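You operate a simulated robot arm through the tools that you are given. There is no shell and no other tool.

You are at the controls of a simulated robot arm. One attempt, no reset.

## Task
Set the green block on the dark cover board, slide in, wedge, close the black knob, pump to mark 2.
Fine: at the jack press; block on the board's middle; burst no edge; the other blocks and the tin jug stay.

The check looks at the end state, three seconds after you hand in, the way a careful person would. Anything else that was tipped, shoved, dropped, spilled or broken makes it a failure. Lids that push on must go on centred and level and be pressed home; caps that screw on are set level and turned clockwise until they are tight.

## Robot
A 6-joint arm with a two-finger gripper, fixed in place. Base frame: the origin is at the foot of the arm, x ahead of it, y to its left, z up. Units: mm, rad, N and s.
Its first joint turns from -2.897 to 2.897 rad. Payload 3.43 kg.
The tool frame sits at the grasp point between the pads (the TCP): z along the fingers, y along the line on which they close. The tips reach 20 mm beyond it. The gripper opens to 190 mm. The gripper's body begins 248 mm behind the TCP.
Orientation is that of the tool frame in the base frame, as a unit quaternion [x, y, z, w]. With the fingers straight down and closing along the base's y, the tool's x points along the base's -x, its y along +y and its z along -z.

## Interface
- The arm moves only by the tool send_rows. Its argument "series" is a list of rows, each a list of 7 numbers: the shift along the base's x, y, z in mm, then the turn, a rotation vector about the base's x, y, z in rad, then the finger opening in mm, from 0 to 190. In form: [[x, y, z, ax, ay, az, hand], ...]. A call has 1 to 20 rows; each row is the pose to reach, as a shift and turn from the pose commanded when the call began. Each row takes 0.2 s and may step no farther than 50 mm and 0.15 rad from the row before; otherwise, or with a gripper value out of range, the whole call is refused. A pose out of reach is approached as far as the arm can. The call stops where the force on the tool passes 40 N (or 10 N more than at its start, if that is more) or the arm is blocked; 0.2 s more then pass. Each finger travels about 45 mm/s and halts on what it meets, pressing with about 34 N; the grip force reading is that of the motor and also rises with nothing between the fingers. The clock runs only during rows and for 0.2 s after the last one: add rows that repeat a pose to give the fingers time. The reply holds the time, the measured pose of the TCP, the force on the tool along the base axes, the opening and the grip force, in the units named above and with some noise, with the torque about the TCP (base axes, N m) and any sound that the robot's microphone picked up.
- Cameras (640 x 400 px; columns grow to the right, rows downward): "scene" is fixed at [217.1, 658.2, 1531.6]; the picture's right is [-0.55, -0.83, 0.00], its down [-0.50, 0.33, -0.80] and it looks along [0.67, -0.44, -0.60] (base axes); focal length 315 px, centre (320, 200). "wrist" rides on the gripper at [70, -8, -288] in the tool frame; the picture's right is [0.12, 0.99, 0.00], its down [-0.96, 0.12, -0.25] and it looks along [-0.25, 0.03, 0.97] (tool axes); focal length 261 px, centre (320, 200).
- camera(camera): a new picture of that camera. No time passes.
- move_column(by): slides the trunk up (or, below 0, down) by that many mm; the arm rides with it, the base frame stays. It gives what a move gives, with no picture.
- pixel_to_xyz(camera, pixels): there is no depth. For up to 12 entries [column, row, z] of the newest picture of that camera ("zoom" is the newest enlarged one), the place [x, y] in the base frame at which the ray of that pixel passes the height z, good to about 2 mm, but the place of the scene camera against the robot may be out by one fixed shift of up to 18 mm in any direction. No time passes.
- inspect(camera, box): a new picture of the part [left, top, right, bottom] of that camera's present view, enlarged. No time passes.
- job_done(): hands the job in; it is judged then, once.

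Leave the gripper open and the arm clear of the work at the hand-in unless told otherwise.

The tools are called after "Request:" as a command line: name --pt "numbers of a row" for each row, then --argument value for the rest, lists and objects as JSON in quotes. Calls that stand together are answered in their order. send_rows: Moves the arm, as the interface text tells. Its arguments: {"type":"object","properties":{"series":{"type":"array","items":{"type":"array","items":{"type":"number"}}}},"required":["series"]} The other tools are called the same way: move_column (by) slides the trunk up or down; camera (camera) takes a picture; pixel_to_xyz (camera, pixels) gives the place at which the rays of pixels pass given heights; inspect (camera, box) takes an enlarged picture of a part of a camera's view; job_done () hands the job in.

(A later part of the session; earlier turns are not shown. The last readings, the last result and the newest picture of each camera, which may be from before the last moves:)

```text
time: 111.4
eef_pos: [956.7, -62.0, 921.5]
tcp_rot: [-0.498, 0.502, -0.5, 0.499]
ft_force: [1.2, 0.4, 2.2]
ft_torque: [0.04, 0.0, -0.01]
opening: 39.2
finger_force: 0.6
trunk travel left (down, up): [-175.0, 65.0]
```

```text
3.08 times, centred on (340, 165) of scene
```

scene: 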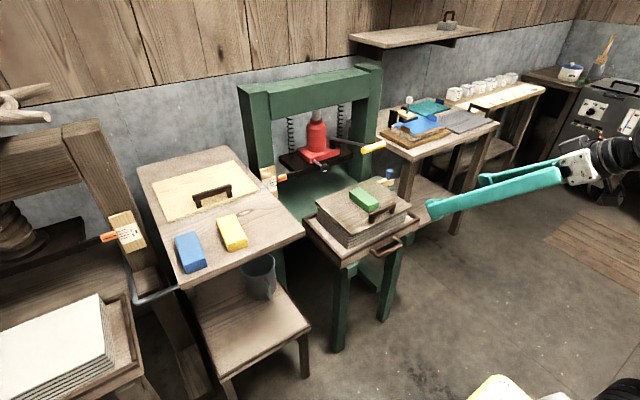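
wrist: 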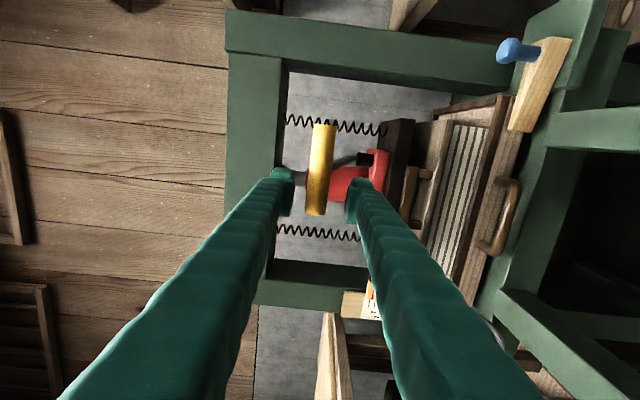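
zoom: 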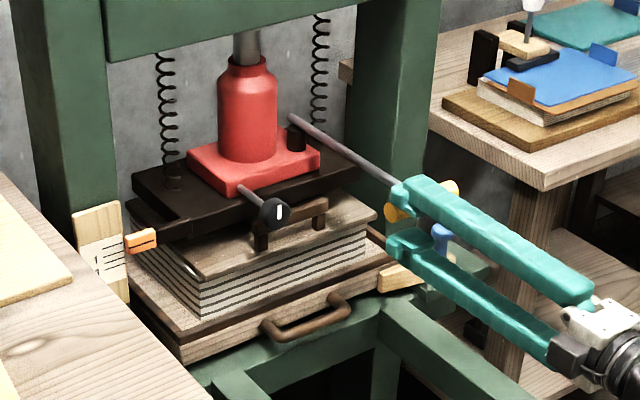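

Request:
inspect --camera "wrist" --box '[310, 260, 360, 310]'

Request:
inspect --camera "scene" --box '[265, 155, 305, 190]'

```text
8.00 times, centred on (335, 285) of wrist
```

zoom: 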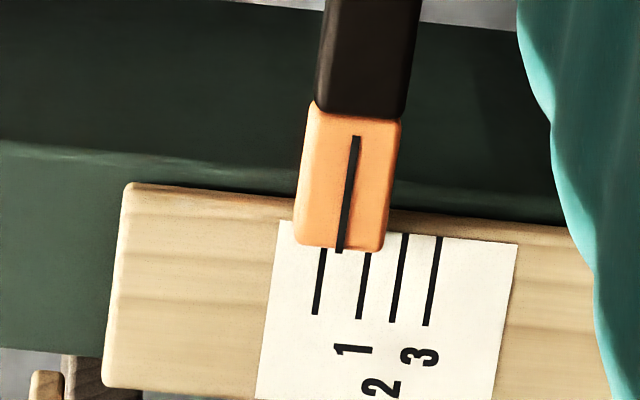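

```text
11.43 times, centred on (285, 172) of scene
```

zoom: 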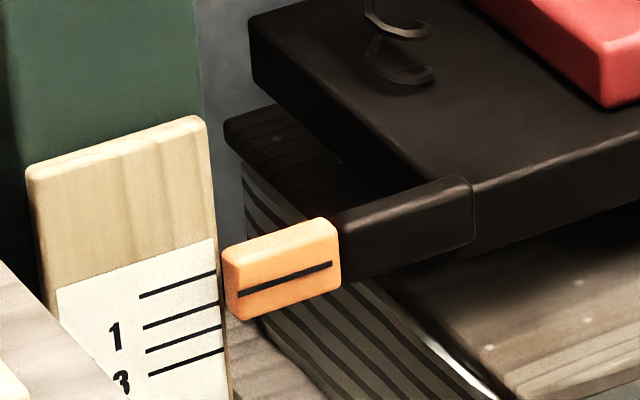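

The pointer is about a third of the way from 0 to 1, so the stroke works. I'll continue down.

Request:
send_rows --pt "0 0 -6 0 0 0 38" --pt "0 0 -12 0 0 0 38" --pt "0 0 -18 0 0 0 38" --pt "0 0 -24 0 0 0 38" --pt "1 0 -30 0 0 0 38" --pt "2 0 -36 0 0 0 38"

Request:
camera --camera "wrist"

Request:
inspect --camera "scene" --box '[265, 155, 305, 190]'

Request:
inspect --camera "scene" --box '[250, 100, 430, 230]'

```text
time: 112.8
eef_pos: [958.0, -62.3, 884.7]
tcp_rot: [-0.498, 0.503, -0.501, 0.498]
ft_force: [-1.9, 0.6, 2.1]
ft_torque: [0.01, -0.05, -0.01]
opening: 39.3
finger_force: 0.7
trunk travel left (down, up): [-175.0, 65.0]
```

```text
taken
```

wrist: 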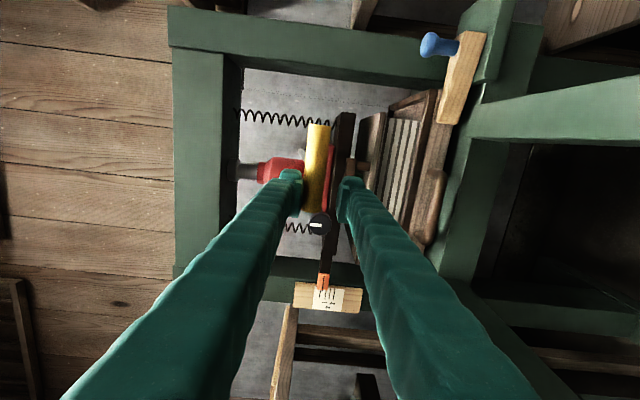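

```text
11.43 times, centred on (285, 172) of scene
```

zoom: 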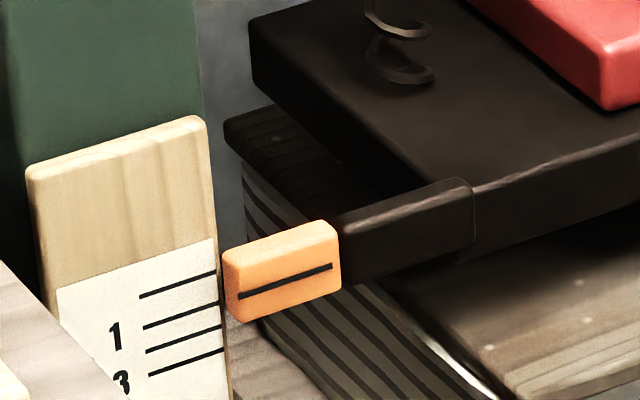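

```text
3.08 times, centred on (340, 165) of scene
```

zoom: 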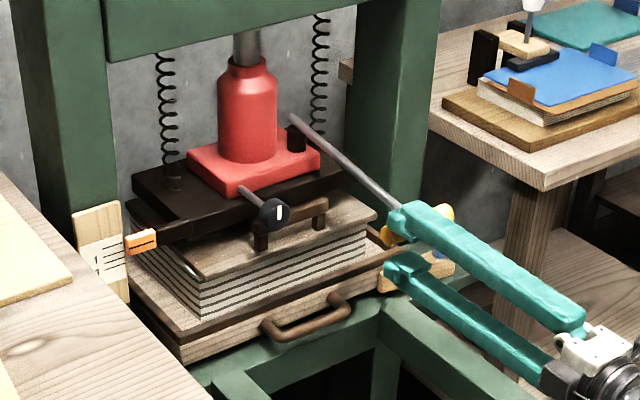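

Request:
inspect --camera "wrist" --box '[295, 260, 355, 310]'

```text
8.00 times, centred on (325, 285) of wrist
```

zoom: 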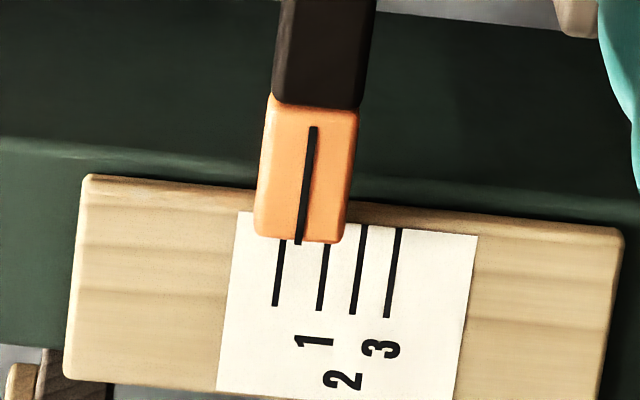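

Viewed level now, the pointer is at about 0.36 of the first division. I'll continue the down stroke.

Request:
send_rows --pt "1 0 -6 0 0 0 38" --pt "2 0 -12 0 0 0 38" --pt "3 0 -18 0 0 0 38" --pt "4 0 -24 0 0 0 38" --pt "5 0 -30 0 0 0 38" --pt "7 0 -36 0 0 0 38"

Request:
inspect --camera "wrist" --box '[260, 110, 430, 320]'

Request:
inspect --camera "scene" --box '[265, 155, 305, 190]'

```text
time: 114.2
eef_pos: [964.9, -62.4, 850.8]
tcp_rot: [-0.498, 0.503, -0.501, 0.498]
ft_force: [-1.2, 0.1, 3.3]
ft_torque: [0.03, -0.06, 0.01]
opening: 39.4
finger_force: 1.4
trunk travel left (down, up): [-175.0, 65.0]
```

```text
1.90 times, centred on (345, 215) of wrist
```

zoom: 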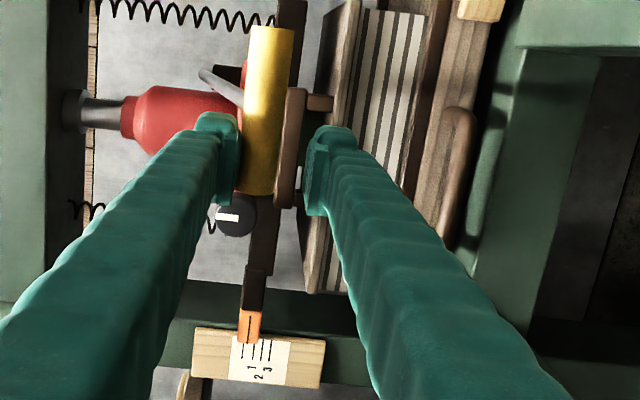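

```text
11.43 times, centred on (285, 172) of scene
```

zoom: 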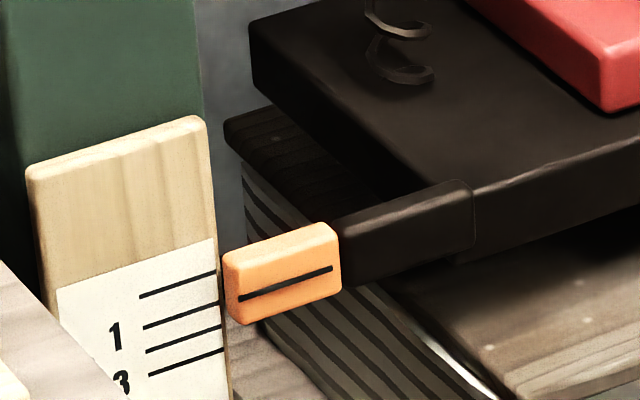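

The pointer advances steadily, about 0.1 mark per 36 mm of handle travel. I'll continue down to find the bottom of the stroke.

Request:
send_rows --pt "2 0 -6 0 0 0 38" --pt "4 0 -12 0 0 0 38" --pt "6 0 -18 0 0 0 38" --pt "8 0 -24 0 0 0 38" --pt "11 0 -30 0 0 0 38" --pt "14 0 -36 0 0 0 38"

Request:
inspect --camera "wrist" --box '[260, 110, 430, 320]'

Request:
inspect --camera "scene" --box '[250, 100, 430, 230]'

```text
time: 115.0
eef_pos: [971.3, -61.5, 840.2]
tcp_rot: [0.495, -0.5, 0.504, -0.501]
ft_force: [-8.5, 0.4, 28.1]
ft_torque: [0.34, -0.58, 0.09]
opening: 54.9
finger_force: 14.5
trunk travel left (down, up): [-175.0, 65.0]
stopped in row 4: the force on the tool passed its limit at 42 N (the readings are from after the stop); the commanded pose is now the measured one
```

```text
1.90 times, centred on (345, 215) of wrist
```

zoom: 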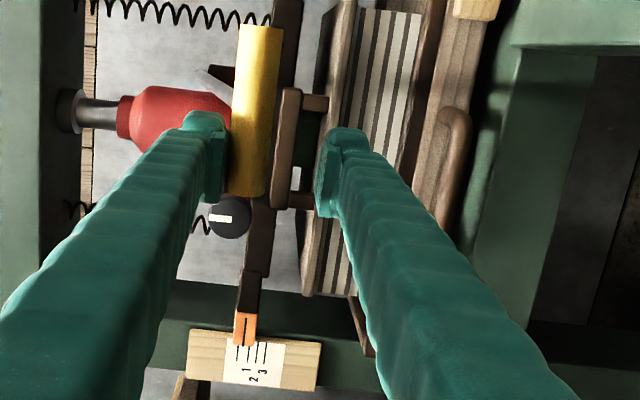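

```text
3.08 times, centred on (340, 165) of scene
```

zoom: 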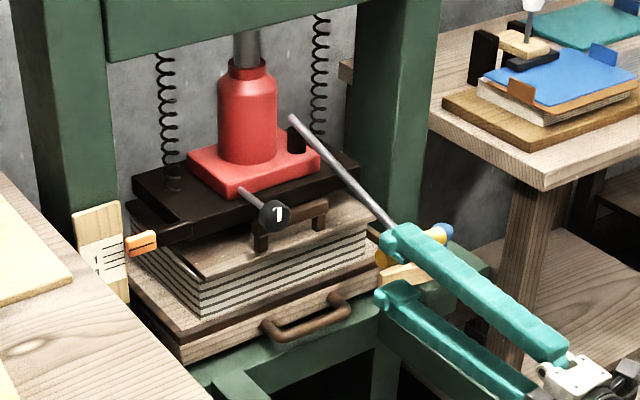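

The bottom stop is reached at z≈842. I'll check the pointer, then raise the handle for the next stroke.

Request:
inspect --camera "wrist" --box '[295, 260, 355, 310]'

Request:
inspect --camera "scene" --box '[265, 155, 305, 190]'

Request:
send_rows --pt "-1 0 4 0 0 0 38" --pt "-3 0 12 0 0 0 38" --pt "-8 0 24 0 0 0 38" --pt "-12 0 40 0 0 0 38" --pt "-14 0 58 0 0 0 38" --pt "-15 0 76 0 0 0 38" --pt "-14 0 94 0 0 0 38" --pt "-11 0 112 0 0 0 38" --pt "-7 0 128 0 0 0 38" --pt "-3 0 142 0 0 0 38" --pt "1 0 152 0 0 0 38"

Request:
inspect --camera "wrist" --box '[250, 110, 420, 320]'

Request:
inspect --camera "scene" --box '[265, 155, 305, 190]'

```text
8.00 times, centred on (325, 285) of wrist
```

zoom: 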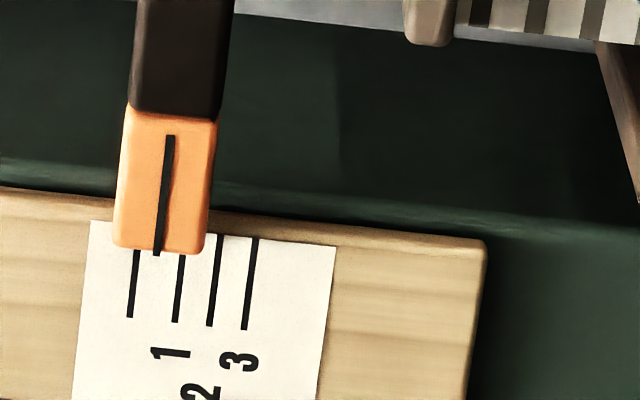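

```text
11.43 times, centred on (285, 172) of scene
```

zoom: 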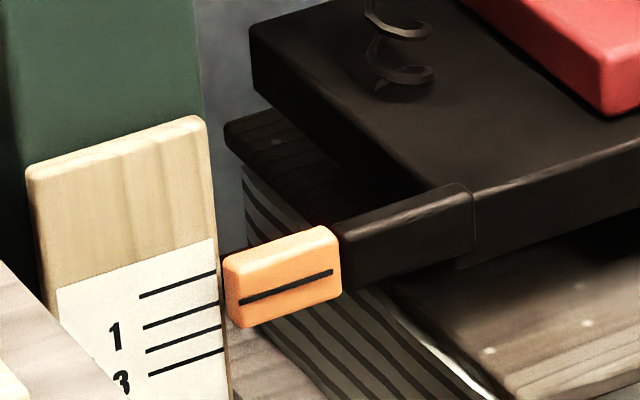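

```text
time: 117.4
eef_pos: [971.7, -62.5, 987.1]
tcp_rot: [-0.498, 0.501, -0.501, 0.5]
ft_force: [-1.8, 0.1, 1.2]
ft_torque: [-0.01, -0.15, -0.03]
opening: 38.0
finger_force: 0.6
trunk travel left (down, up): [-175.0, 65.0]
```

```text
1.90 times, centred on (335, 215) of wrist
```

zoom: 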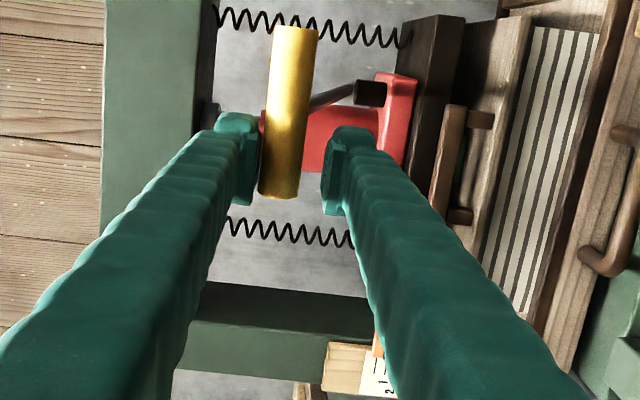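

```text
11.43 times, centred on (285, 172) of scene
```

zoom: 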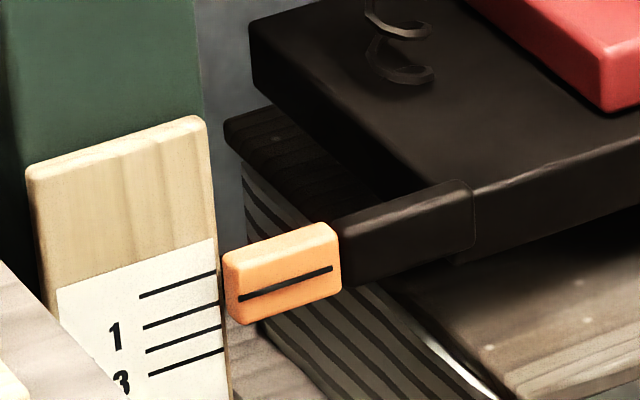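

At the bottom the pointer read about 0.45, settling to ~0.36 when unloaded. So about 0.36 mark per stroke. I'll do another full stroke, down and up, with care.

Request:
send_rows --pt "-6 0 -12 0 0 0 38" --pt "-10 0 -30 0 0 0 38" --pt "-13 0 -50 0 0 0 38" --pt "-15 0 -70 0 0 0 38" --pt "-14 0 -90 0 0 0 38" --pt "-13 0 -110 0 0 0 38" --pt "-10 0 -125 0 0 0 38" --pt "-7 0 -138 0 0 0 38" --pt "-10 0 -125 0 0 0 38" --pt "-13 0 -110 0 0 0 38" --pt "-14 0 -90 0 0 0 38" --pt "-15 0 -70 0 0 0 38" --pt "-13 0 -50 0 0 0 38" --pt "-10 0 -30 0 0 0 38" --pt "-6 0 -12 0 0 0 38" --pt "0 0 0 0 0 0 38" --pt "3 0 6 0 0 0 38" --pt "5 0 12 0 0 0 38"

Request:
inspect --camera "scene" --box '[265, 155, 305, 190]'

Request:
inspect --camera "wrist" --box '[250, 110, 420, 320]'

```text
time: 121.2
eef_pos: [976.9, -62.2, 1000.1]
tcp_rot: [-0.498, 0.502, -0.501, 0.499]
ft_force: [0.5, 0.1, 0.1]
ft_torque: [-0.02, -0.05, 0.0]
opening: 37.8
finger_force: 0.0
trunk travel left (down, up): [-175.0, 65.0]
```

```text
11.43 times, centred on (285, 172) of scene
```

zoom: 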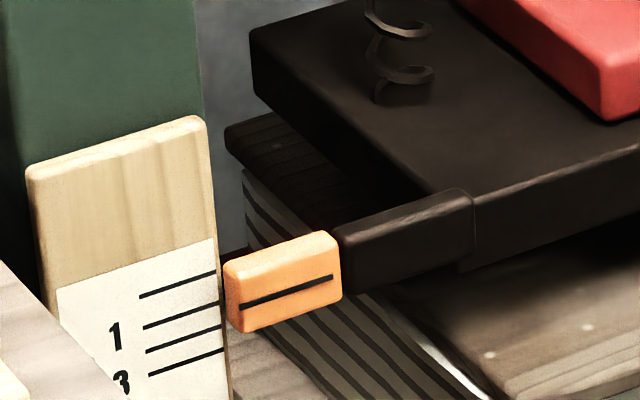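

```text
1.90 times, centred on (335, 215) of wrist
```

zoom: 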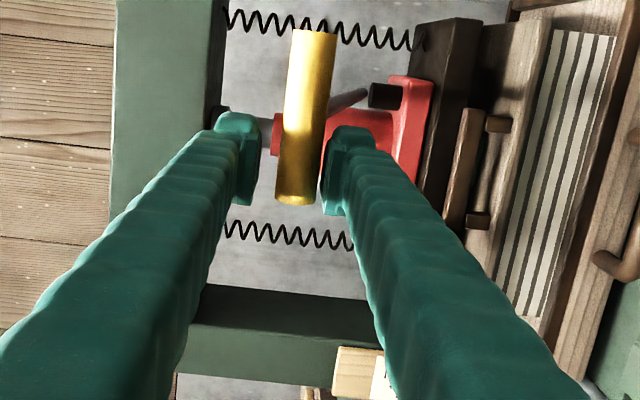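

About 0.7 now, and the second stroke gave about 0.35. Third stroke.

Request:
send_rows --pt "-5 0 -13 0 0 0 38" --pt "-11 0 -26 0 0 0 38" --pt "-15 0 -44 0 0 0 38" --pt "-18 0 -64 0 0 0 38" --pt "-20 0 -84 0 0 0 38" --pt "-19 0 -104 0 0 0 38" --pt "-18 0 -124 0 0 0 38" --pt "-15 0 -140 0 0 0 38" --pt "-11 0 -154 0 0 0 38" --pt "-15 0 -140 0 0 0 38" --pt "-18 0 -124 0 0 0 38" --pt "-19 0 -104 0 0 0 38" --pt "-20 0 -84 0 0 0 38" --pt "-18 0 -64 0 0 0 38" --pt "-15 0 -44 0 0 0 38" --pt "-11 0 -26 0 0 0 38" --pt "-5 0 -13 0 0 0 38" --pt "-1 0 -3 0 0 0 38"

Request:
inspect --camera "scene" --box '[265, 155, 305, 190]'

Request:
inspect --camera "scene" --box '[250, 80, 430, 230]'

```text
time: 125.0
eef_pos: [977.0, -62.2, 997.7]
tcp_rot: [-0.498, 0.501, -0.501, 0.5]
ft_force: [0.5, -0.2, -1.2]
ft_torque: [0.0, -0.07, 0.03]
opening: 37.9
finger_force: 0.1
trunk travel left (down, up): [-175.0, 65.0]
```

```text
11.43 times, centred on (285, 172) of scene
```

zoom: 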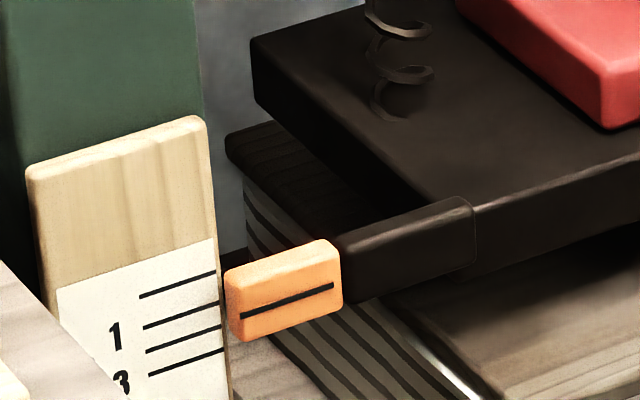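

```text
2.67 times, centred on (340, 155) of scene
```

zoom: 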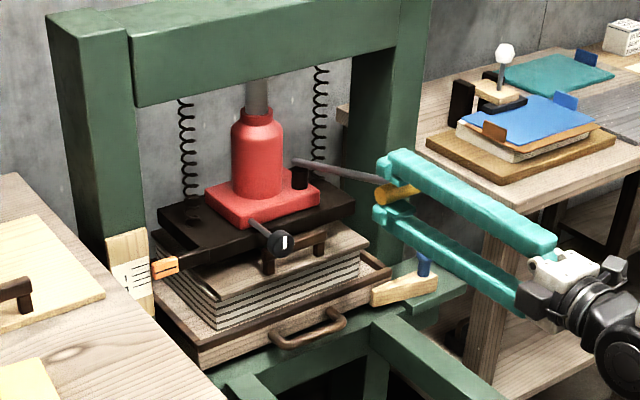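

Pointer is still moving. I'll do half of the next down stroke and pause at scale level to read it precisely.

Request:
send_rows --pt "-5 0 -13 0 0 0 38" --pt "-11 0 -26 0 0 0 38" --pt "-15 0 -44 0 0 0 38" --pt "-18 0 -64 0 0 0 38" --pt "-20 0 -84 0 0 0 38" --pt "-19 0 -104 0 0 0 38" --pt "-18 0 -118 0 0 0 38" --pt "-18 0 -118 0 0 0 38"

Request:
inspect --camera "wrist" --box '[290, 250, 370, 320]'

Request:
inspect --camera "wrist" --box '[260, 90, 430, 250]'

```text
time: 126.8
eef_pos: [957.4, -64.4, 878.3]
tcp_rot: [0.498, -0.502, 0.502, -0.499]
ft_force: [-0.5, -0.6, 1.3]
ft_torque: [-0.02, -0.05, -0.02]
opening: 39.7
finger_force: 0.8
trunk travel left (down, up): [-175.0, 65.0]
```

```text
5.71 times, centred on (330, 285) of wrist
```

zoom: 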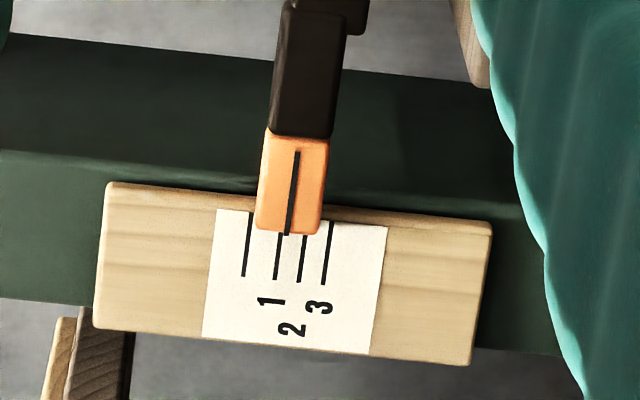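

```text
2.50 times, centred on (345, 170) of wrist
```

zoom: 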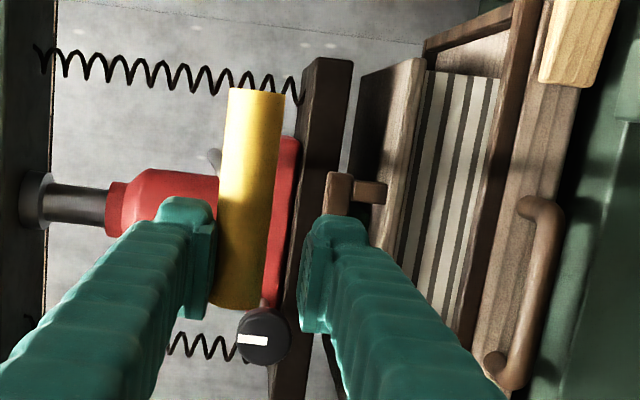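

Level reading: pointer at about 1.28 (between 1 and 2). I'll finish this down stroke and raise for the next.

Request:
send_rows --pt "2 0 -12 0 0 0 38" --pt "5 0 -24 0 0 0 38" --pt "8 0 -34 0 0 0 38" --pt "5 0 -24 0 0 0 38" --pt "2 0 -12 0 0 0 38" --pt "-1 0 10 0 0 0 38" --pt "-1 0 30 0 0 0 38" --pt "-1 0 50 0 0 0 38" --pt "3 0 70 0 0 0 38" --pt "7 0 90 0 0 0 38" --pt "13 0 105 0 0 0 38" --pt "17 0 114 0 0 0 38"

Request:
inspect --camera "scene" --box '[265, 155, 305, 190]'

Request:
inspect --camera "wrist" --box '[250, 110, 420, 320]'

```text
time: 129.4
eef_pos: [973.9, -60.3, 993.2]
tcp_rot: [0.498, -0.501, 0.502, -0.499]
ft_force: [0.0, -1.1, 0.2]
ft_torque: [0.01, -0.03, -0.03]
opening: 38.0
finger_force: 0.0
trunk travel left (down, up): [-175.0, 65.0]
```

```text
11.43 times, centred on (285, 172) of scene
```

zoom: 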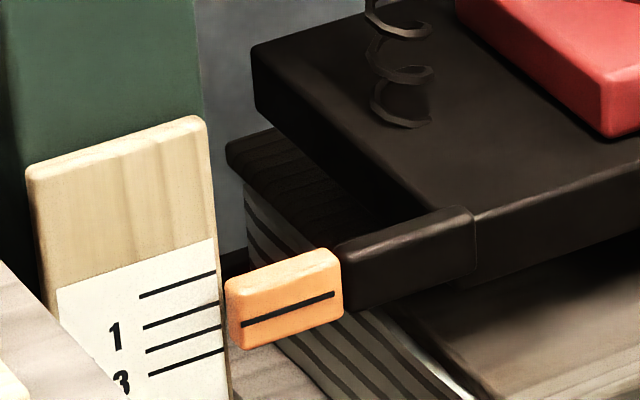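

```text
1.90 times, centred on (335, 215) of wrist
```

zoom: 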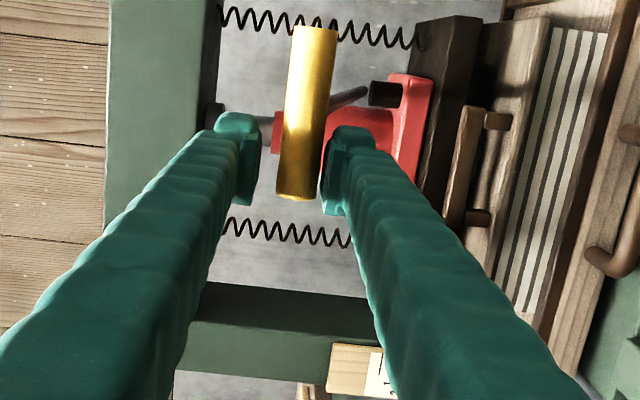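

Next half stroke, then another level reading.

Request:
send_rows --pt "-4 0 -11 0 0 0 38" --pt "-9 0 -24 0 0 0 38" --pt "-13 0 -42 0 0 0 38" --pt "-16 0 -62 0 0 0 38" --pt "-18 0 -82 0 0 0 38" --pt "-17 0 -102 0 0 0 38" --pt "-16 0 -118 0 0 0 38" --pt "-16 0 -118 0 0 0 38"

Request:
inspect --camera "wrist" --box '[290, 250, 370, 320]'

Request:
inspect --camera "scene" --box '[265, 155, 305, 190]'

```text
time: 131.2
eef_pos: [958.9, -62.0, 874.8]
tcp_rot: [0.497, -0.501, 0.502, -0.5]
ft_force: [-1.3, 0.3, 2.4]
ft_torque: [0.04, -0.05, -0.02]
opening: 39.3
finger_force: 0.9
trunk travel left (down, up): [-175.0, 65.0]
```

```text
5.71 times, centred on (330, 285) of wrist
```

zoom: 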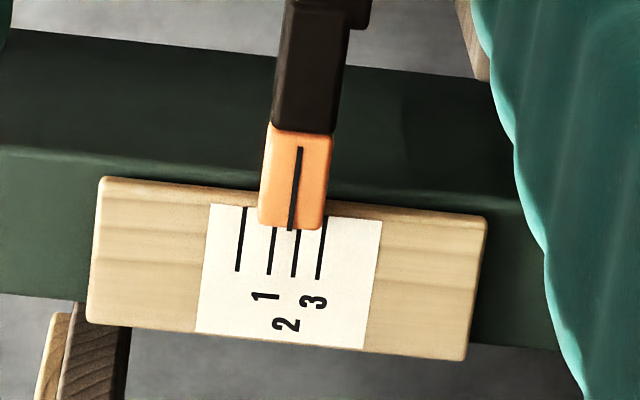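

```text
11.43 times, centred on (285, 172) of scene
```

zoom: 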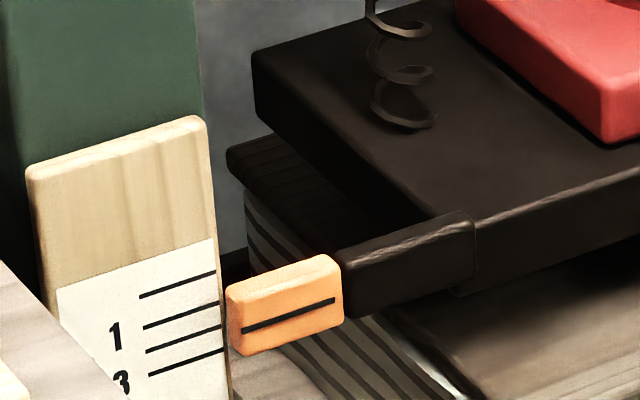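

Request:
inspect --camera "wrist" --box '[310, 265, 345, 300]'

```text
11.43 times, centred on (328, 282) of wrist
```

zoom: 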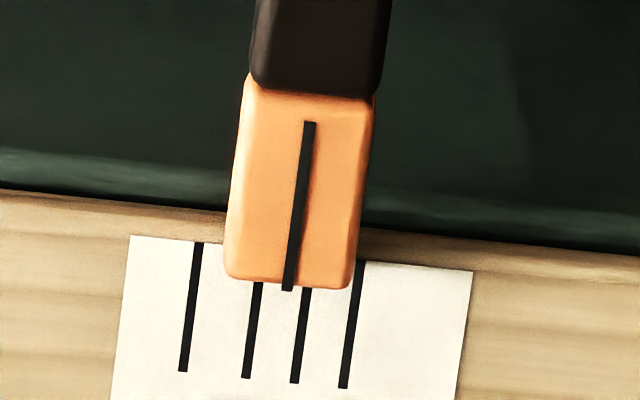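

Precise reading: about 1.60. I'll finish this stroke (~+0.1), raise, and then do the last one in small steps with readings.

Request:
send_rows --pt "2 0 -12 0 0 0 38" --pt "5 0 -24 0 0 0 38" --pt "8 0 -32 0 0 0 38" --pt "8 0 -32 0 0 0 38"

Request:
inspect --camera "wrist" --box '[300, 260, 345, 305]'

Request:
inspect --camera "wrist" --box '[260, 90, 430, 310]'

```text
time: 132.2
eef_pos: [965.9, -62.1, 843.1]
tcp_rot: [0.497, -0.501, 0.502, -0.5]
ft_force: [-0.1, 1.0, 2.8]
ft_torque: [0.03, 0.0, 0.01]
opening: 39.7
finger_force: 0.9
trunk travel left (down, up): [-175.0, 65.0]
```

```text
8.89 times, centred on (322, 282) of wrist
```

zoom: 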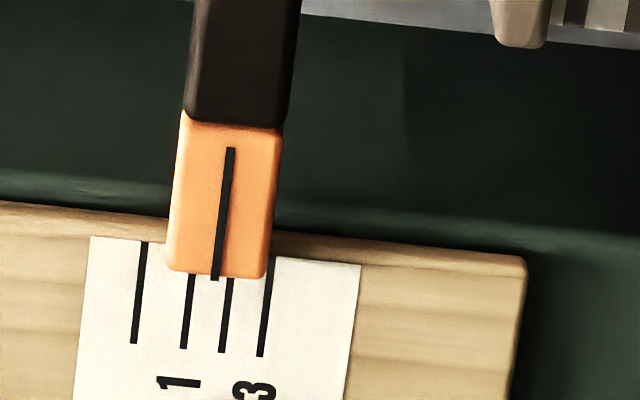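

```text
1.82 times, centred on (345, 200) of wrist
```

zoom: 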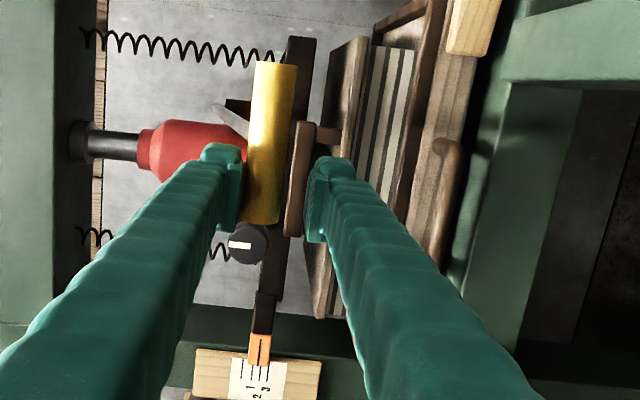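

Reading ≈1.6–1.65, with the camera slightly below level. I'll raise the handle for the last stroke.

Request:
send_rows --pt "-3 0 10 0 0 0 38" --pt "-6 0 22 0 0 0 38" --pt "-9 0 42 0 0 0 38" --pt "-9 0 62 0 0 0 38" --pt "-9 0 82 0 0 0 38" --pt "-5 0 102 0 0 0 38" --pt "-1 0 122 0 0 0 38" --pt "5 0 137 0 0 0 38" --pt "9 0 147 0 0 0 38" --pt "9 0 147 0 0 0 38"

Request:
inspect --camera "scene" --box '[265, 155, 305, 190]'

Request:
send_rows --pt "-4 0 -11 0 0 0 38" --pt "-9 0 -24 0 0 0 38" --pt "-13 0 -42 0 0 0 38" --pt "-16 0 -60 0 0 0 38" --pt "-18 0 -80 0 0 0 38" --pt "-18 0 -80 0 0 0 38"

Request:
inspect --camera "scene" --box '[265, 155, 305, 190]'

Request:
inspect --camera "wrist" --box '[300, 260, 370, 320]'

```text
time: 134.4
eef_pos: [974.5, -63.1, 990.1]
tcp_rot: [0.497, -0.502, 0.502, -0.499]
ft_force: [0.4, 0.3, 0.5]
ft_torque: [0.01, 0.0, 0.02]
opening: 38.0
finger_force: 0.1
trunk travel left (down, up): [-175.0, 65.0]
```

```text
11.43 times, centred on (285, 172) of scene
```

zoom: 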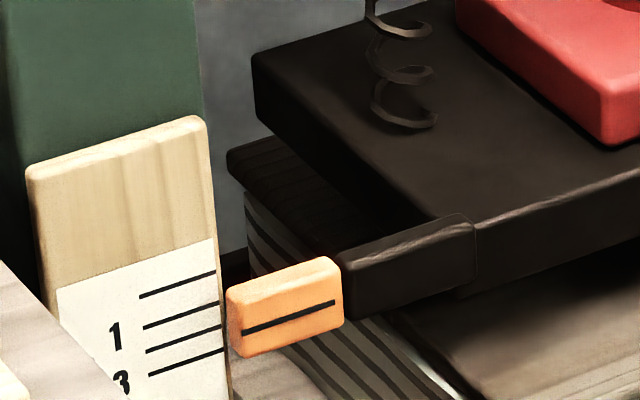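

```text
time: 135.8
eef_pos: [958.9, -61.5, 910.4]
tcp_rot: [0.497, -0.502, 0.502, -0.499]
ft_force: [-0.5, -0.3, 1.8]
ft_torque: [0.04, 0.0, -0.05]
opening: 38.9
finger_force: 0.7
trunk travel left (down, up): [-175.0, 65.0]
```

```text
11.43 times, centred on (285, 172) of scene
```

zoom: 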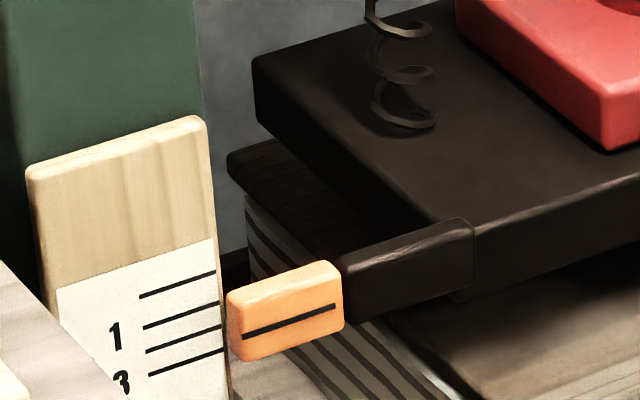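

```text
6.67 times, centred on (335, 290) of wrist
```

zoom: 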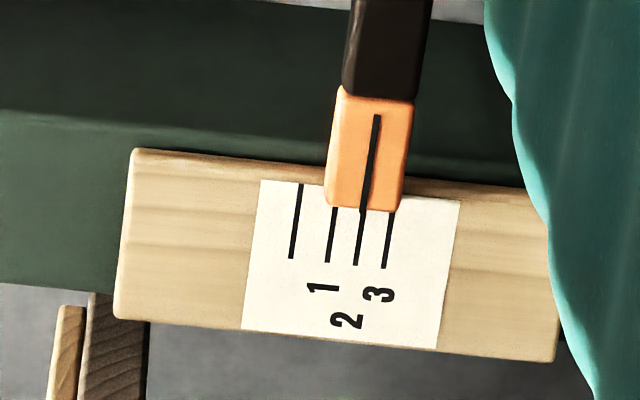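

Accounting for parallax (camera about 45 mm above the pointer), it's at about 1.88–1.9. I'll go down another 30 mm, to roughly scale level, and re-read.

Request:
send_rows --pt "0 0 -10 0 0 0 38" --pt "0 0 -20 0 0 0 38" --pt "1 0 -30 0 0 0 38" --pt "1 0 -30 0 0 0 38"

Request:
inspect --camera "wrist" --box '[305, 260, 350, 305]'

Request:
inspect --camera "scene" --box '[265, 155, 305, 190]'

```text
time: 136.8
eef_pos: [957.8, -62.2, 878.7]
tcp_rot: [-0.497, 0.502, -0.502, 0.499]
ft_force: [-1.8, 0.7, 2.4]
ft_torque: [0.02, -0.05, 0.01]
opening: 39.0
finger_force: 0.6
trunk travel left (down, up): [-175.0, 65.0]
```

```text
8.89 times, centred on (328, 282) of wrist
```

zoom: 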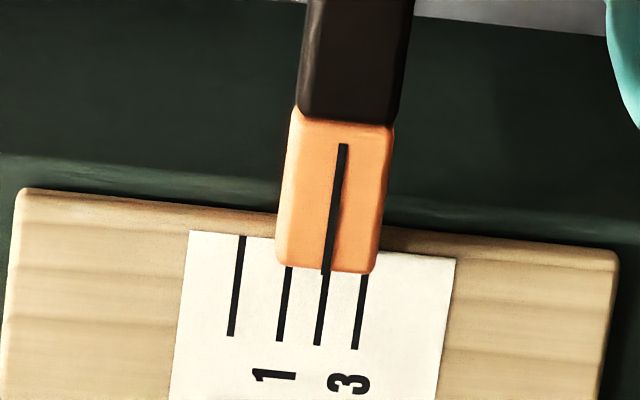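

```text
11.43 times, centred on (285, 172) of scene
```

zoom: 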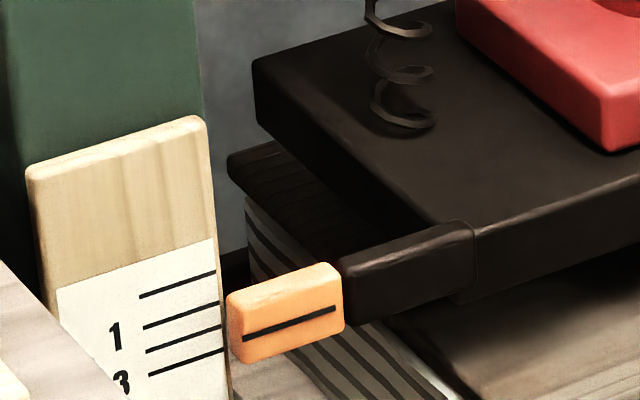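

Now about 1.95 (the lines nearly coincide, camera slightly above level). I'll go 14 mm more and then read again from true level.

Request:
send_rows --pt "1 0 -7 0 0 0 38" --pt "2 0 -14 0 0 0 38" --pt "2 0 -14 0 0 0 38"

Request:
inspect --camera "wrist" --box '[305, 260, 350, 305]'

Request:
inspect --camera "scene" --box '[265, 155, 305, 190]'

```text
time: 137.6
eef_pos: [960.1, -63.8, 867.2]
tcp_rot: [0.497, -0.501, 0.502, -0.499]
ft_force: [-0.2, -0.1, 2.1]
ft_torque: [0.04, -0.03, 0.02]
opening: 39.2
finger_force: 1.4
trunk travel left (down, up): [-175.0, 65.0]
```

```text
8.89 times, centred on (328, 282) of wrist
```

zoom: 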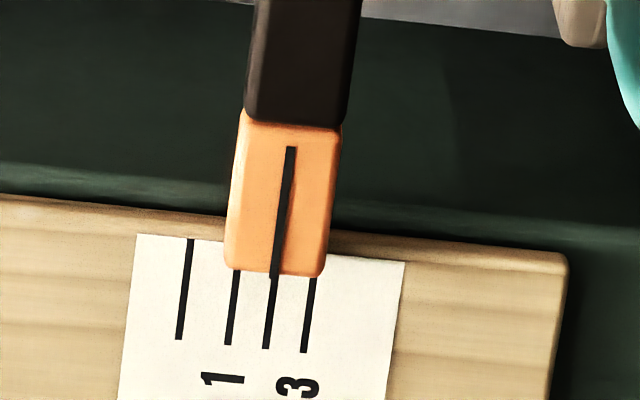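

```text
11.43 times, centred on (285, 172) of scene
```

zoom: 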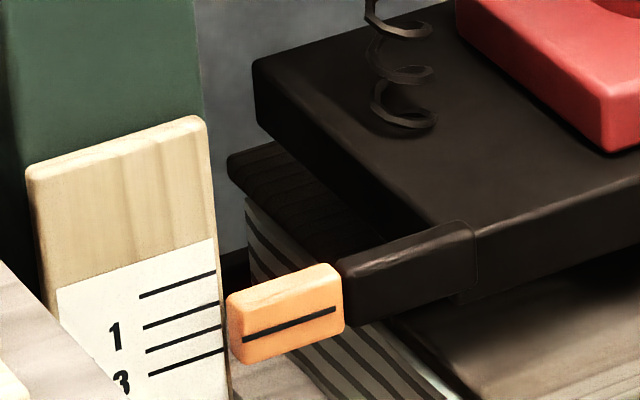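

The camera is still about 40 mm above the pointer (pointer z≈832), which overstates the reading by about 0.1. The true value is nearer 1.87. I'll continue down, which also brings the camera closer to level.

Request:
send_rows --pt "2 0 -8 0 0 0 38" --pt "5 0 -16 0 0 0 38" --pt "7 0 -24 0 0 0 38" --pt "7 0 -24 0 0 0 38"

Request:
inspect --camera "wrist" --box '[300, 260, 345, 305]'

Request:
inspect --camera "scene" --box '[265, 155, 305, 190]'

```text
time: 138.6
eef_pos: [966.9, -62.4, 842.8]
tcp_rot: [0.497, -0.501, 0.503, -0.5]
ft_force: [-0.8, -2.4, 2.9]
ft_torque: [0.06, -0.05, -0.03]
opening: 39.7
finger_force: 1.8
trunk travel left (down, up): [-175.0, 65.0]
```

```text
8.89 times, centred on (322, 282) of wrist
```

zoom: 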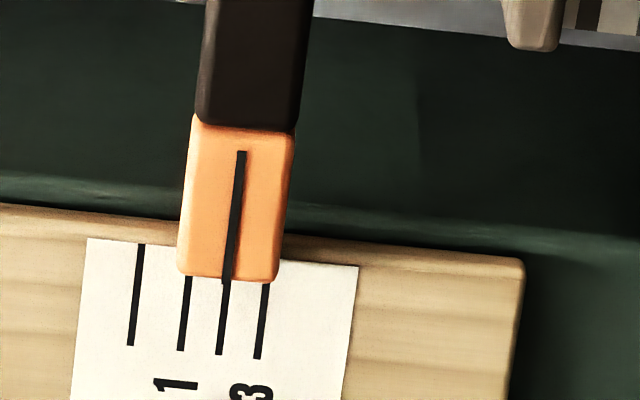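

```text
11.43 times, centred on (285, 172) of scene
```

zoom: 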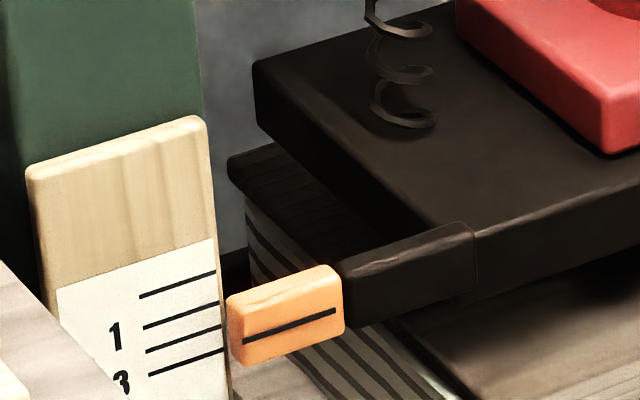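

Reads about 1.97, with the camera 19 mm above level. I'll go 8 mm more, then release the handle and read from exact level.

Request:
send_rows --pt "1 0 -4 0 0 0 38" --pt "3 0 -8 0 0 0 38" --pt "3 0 -8 0 0 0 38"

Request:
inspect --camera "wrist" --box '[295, 260, 340, 305]'

```text
time: 139.4
eef_pos: [971.5, -61.3, 834.5]
tcp_rot: [0.497, -0.501, 0.502, -0.5]
ft_force: [-1.0, -0.4, 2.5]
ft_torque: [0.02, -0.05, 0.01]
opening: 39.3
finger_force: 1.1
trunk travel left (down, up): [-175.0, 65.0]
```

```text
8.89 times, centred on (318, 282) of wrist
```

zoom: 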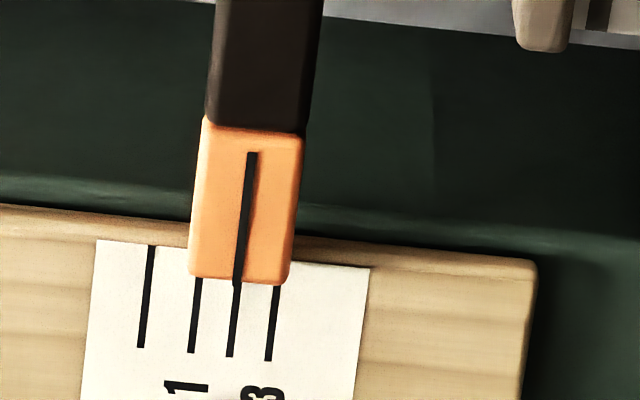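

At near-level it reads about 1.94. I'll add a small top-up stroke of about 25 mm.

Request:
send_rows --pt "-3 0 10 0 0 0 38" --pt "-6 0 22 0 0 0 38" --pt "-8 0 34 0 0 0 38" --pt "-8 0 34 0 0 0 38" --pt "-6 0 22 0 0 0 38" --pt "-3 0 10 0 0 0 38" --pt "0 0 0 0 0 0 38" --pt "0 0 0 0 0 0 38"

Request:
inspect --camera "wrist" --box '[295, 260, 340, 305]'

Request:
inspect --camera "scene" --box '[265, 155, 305, 190]'

```text
time: 141.2
eef_pos: [970.6, -61.1, 832.5]
tcp_rot: [0.497, -0.501, 0.503, -0.499]
ft_force: [0.3, -0.1, 2.7]
ft_torque: [0.04, -0.02, 0.01]
opening: 40.0
finger_force: 1.4
trunk travel left (down, up): [-175.0, 65.0]
```

```text
8.89 times, centred on (318, 282) of wrist
```

zoom: 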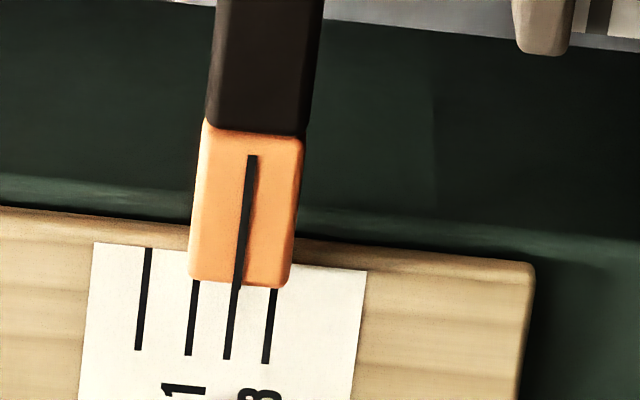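

```text
11.43 times, centred on (285, 172) of scene
```

zoom: 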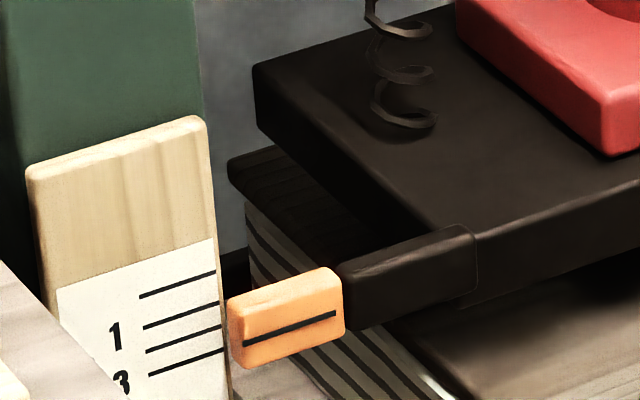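

Request:
inspect --camera "wrist" --box '[298, 272, 324, 302]'

```text
13.33 times, centred on (311, 287) of wrist
```

zoom: 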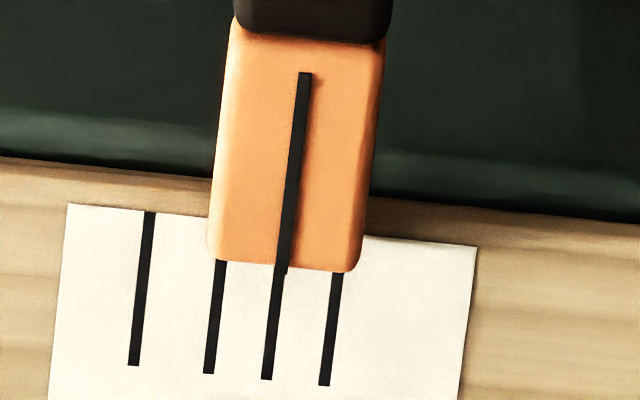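

Enlarged, the pointer line and tick 2 coincide within about 0.04 mark. Pumping is done. I'll open the fingers off the handle and retreat straight back.

Request:
send_rows --pt "0 0 0 0 0 0 46" --pt "0 0 0 0 0 0 56" --pt "0 0 0 0 0 0 64" --pt "0 0 0 0 0 0 64" --pt "-15 0 0 0 0 0 64" --pt "-40 0 0 0 0 0 64" --pt "-55 0 0 0 0 0 64" --pt "-55 0 0 0 0 0 64"

Request:
camera --camera "wrist"

Request:
inspect --camera "scene" --box '[250, 80, 430, 230]'

```text
time: 143.0
eef_pos: [947.9, -69.0, 837.9]
tcp_rot: [0.497, -0.501, 0.502, -0.5]
ft_force: [-6.7, 0.3, 1.2]
ft_torque: [0.0, -0.27, 0.11]
opening: 65.1
finger_force: 1.1
out of reach, approached as far as the arm can: row 6, 7, 8
trunk travel left (down, up): [-175.0, 65.0]
```

```text
taken
```

wrist: 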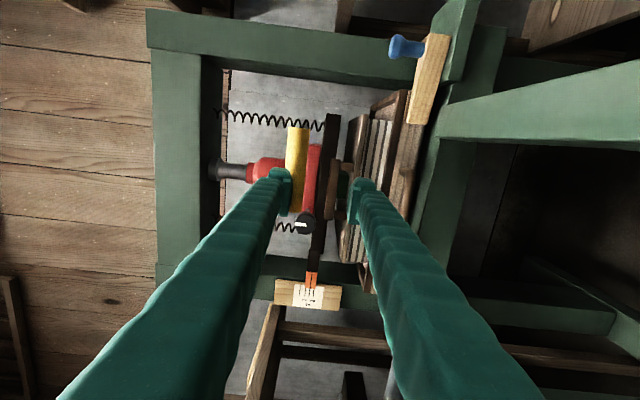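

```text
2.67 times, centred on (340, 155) of scene
```

zoom: 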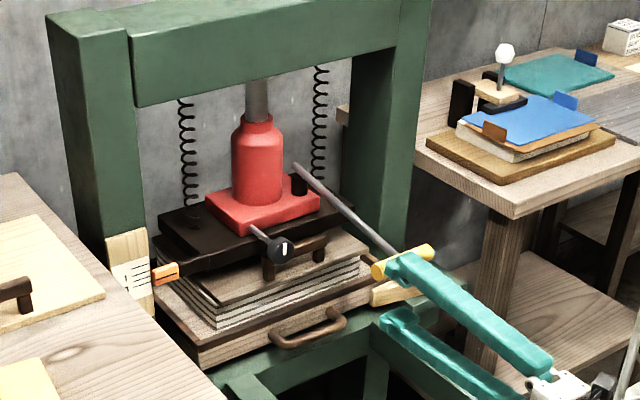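

The retreat hit an arm reach limit at this orientation, and there's a small −7 N load in x. I'll slide out sideways in +y past the handle's end instead, keeping height.

Request:
send_rows --pt "3 8 -2 0 0 0 70" --pt "5 18 -3 0 0 0 76" --pt "5 32 -3 0 0 0 76" --pt "5 48 -3 0 0 0 76" --pt "5 66 -3 0 0 0 76" --pt "5 84 -3 0 0 0 76" --pt "5 100 -3 0 0 0 76" --pt "5 100 -3 0 0 0 76"

Request:
camera --camera "wrist"

Request:
inspect --camera "scene" --box '[250, 80, 430, 230]'

```text
time: 144.8
eef_pos: [952.4, 32.4, 832.0]
tcp_rot: [0.497, -0.501, 0.502, -0.5]
ft_force: [0.0, -0.2, 0.2]
ft_torque: [0.01, 0.01, -0.04]
opening: 76.2
finger_force: 0.0
trunk travel left (down, up): [-175.0, 65.0]
```

```text
taken
```

wrist: 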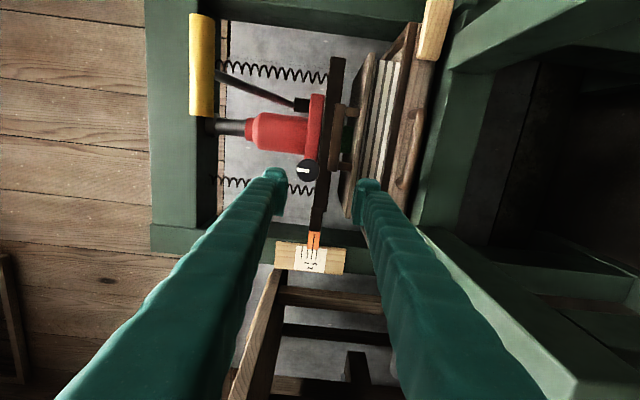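

```text
2.67 times, centred on (340, 155) of scene
```

zoom: 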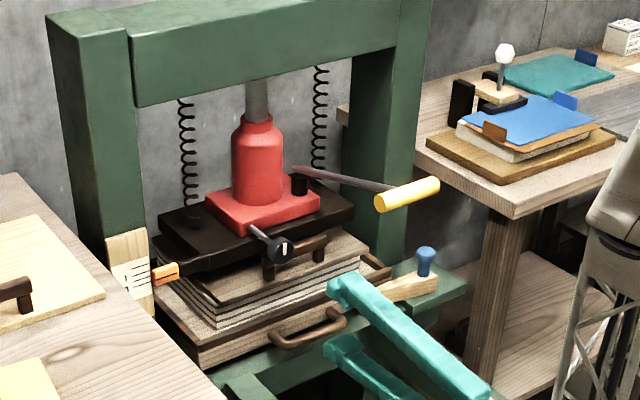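

The handle sprang back up by itself, and I'm clear of it. I'll check the scale again, nearly level.

Request:
inspect --camera "wrist" --box '[290, 225, 340, 275]'

Request:
inspect --camera "scene" --box '[265, 155, 305, 190]'

Request:
inspect --camera "wrist" --box '[280, 40, 440, 250]'

```text
8.00 times, centred on (315, 250) of wrist
```

zoom: 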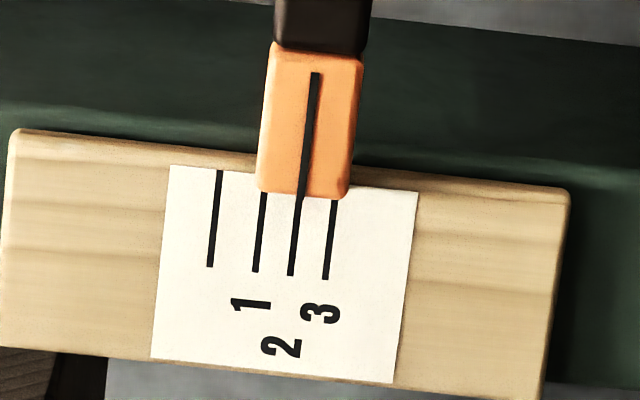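

```text
11.43 times, centred on (285, 172) of scene
```

zoom: 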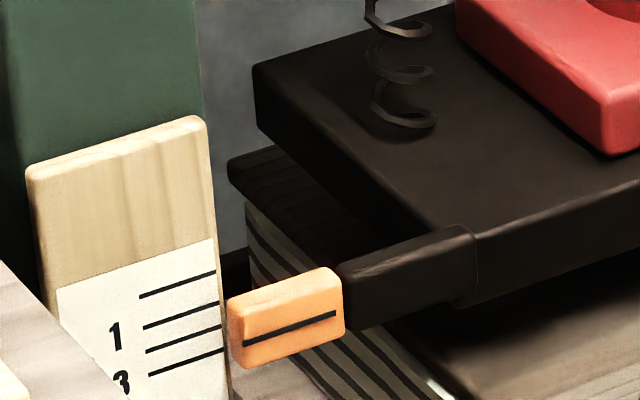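

```text
1.90 times, centred on (360, 145) of wrist
```

zoom: 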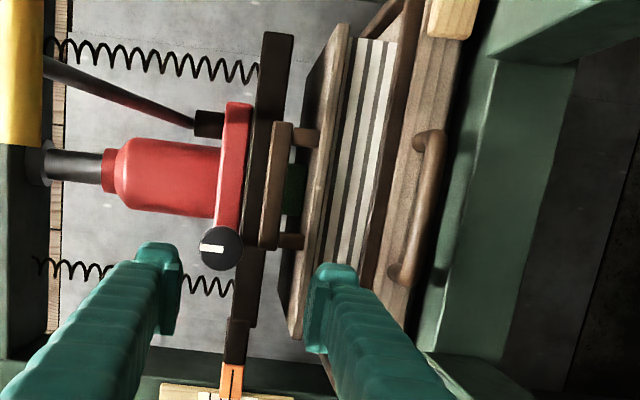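

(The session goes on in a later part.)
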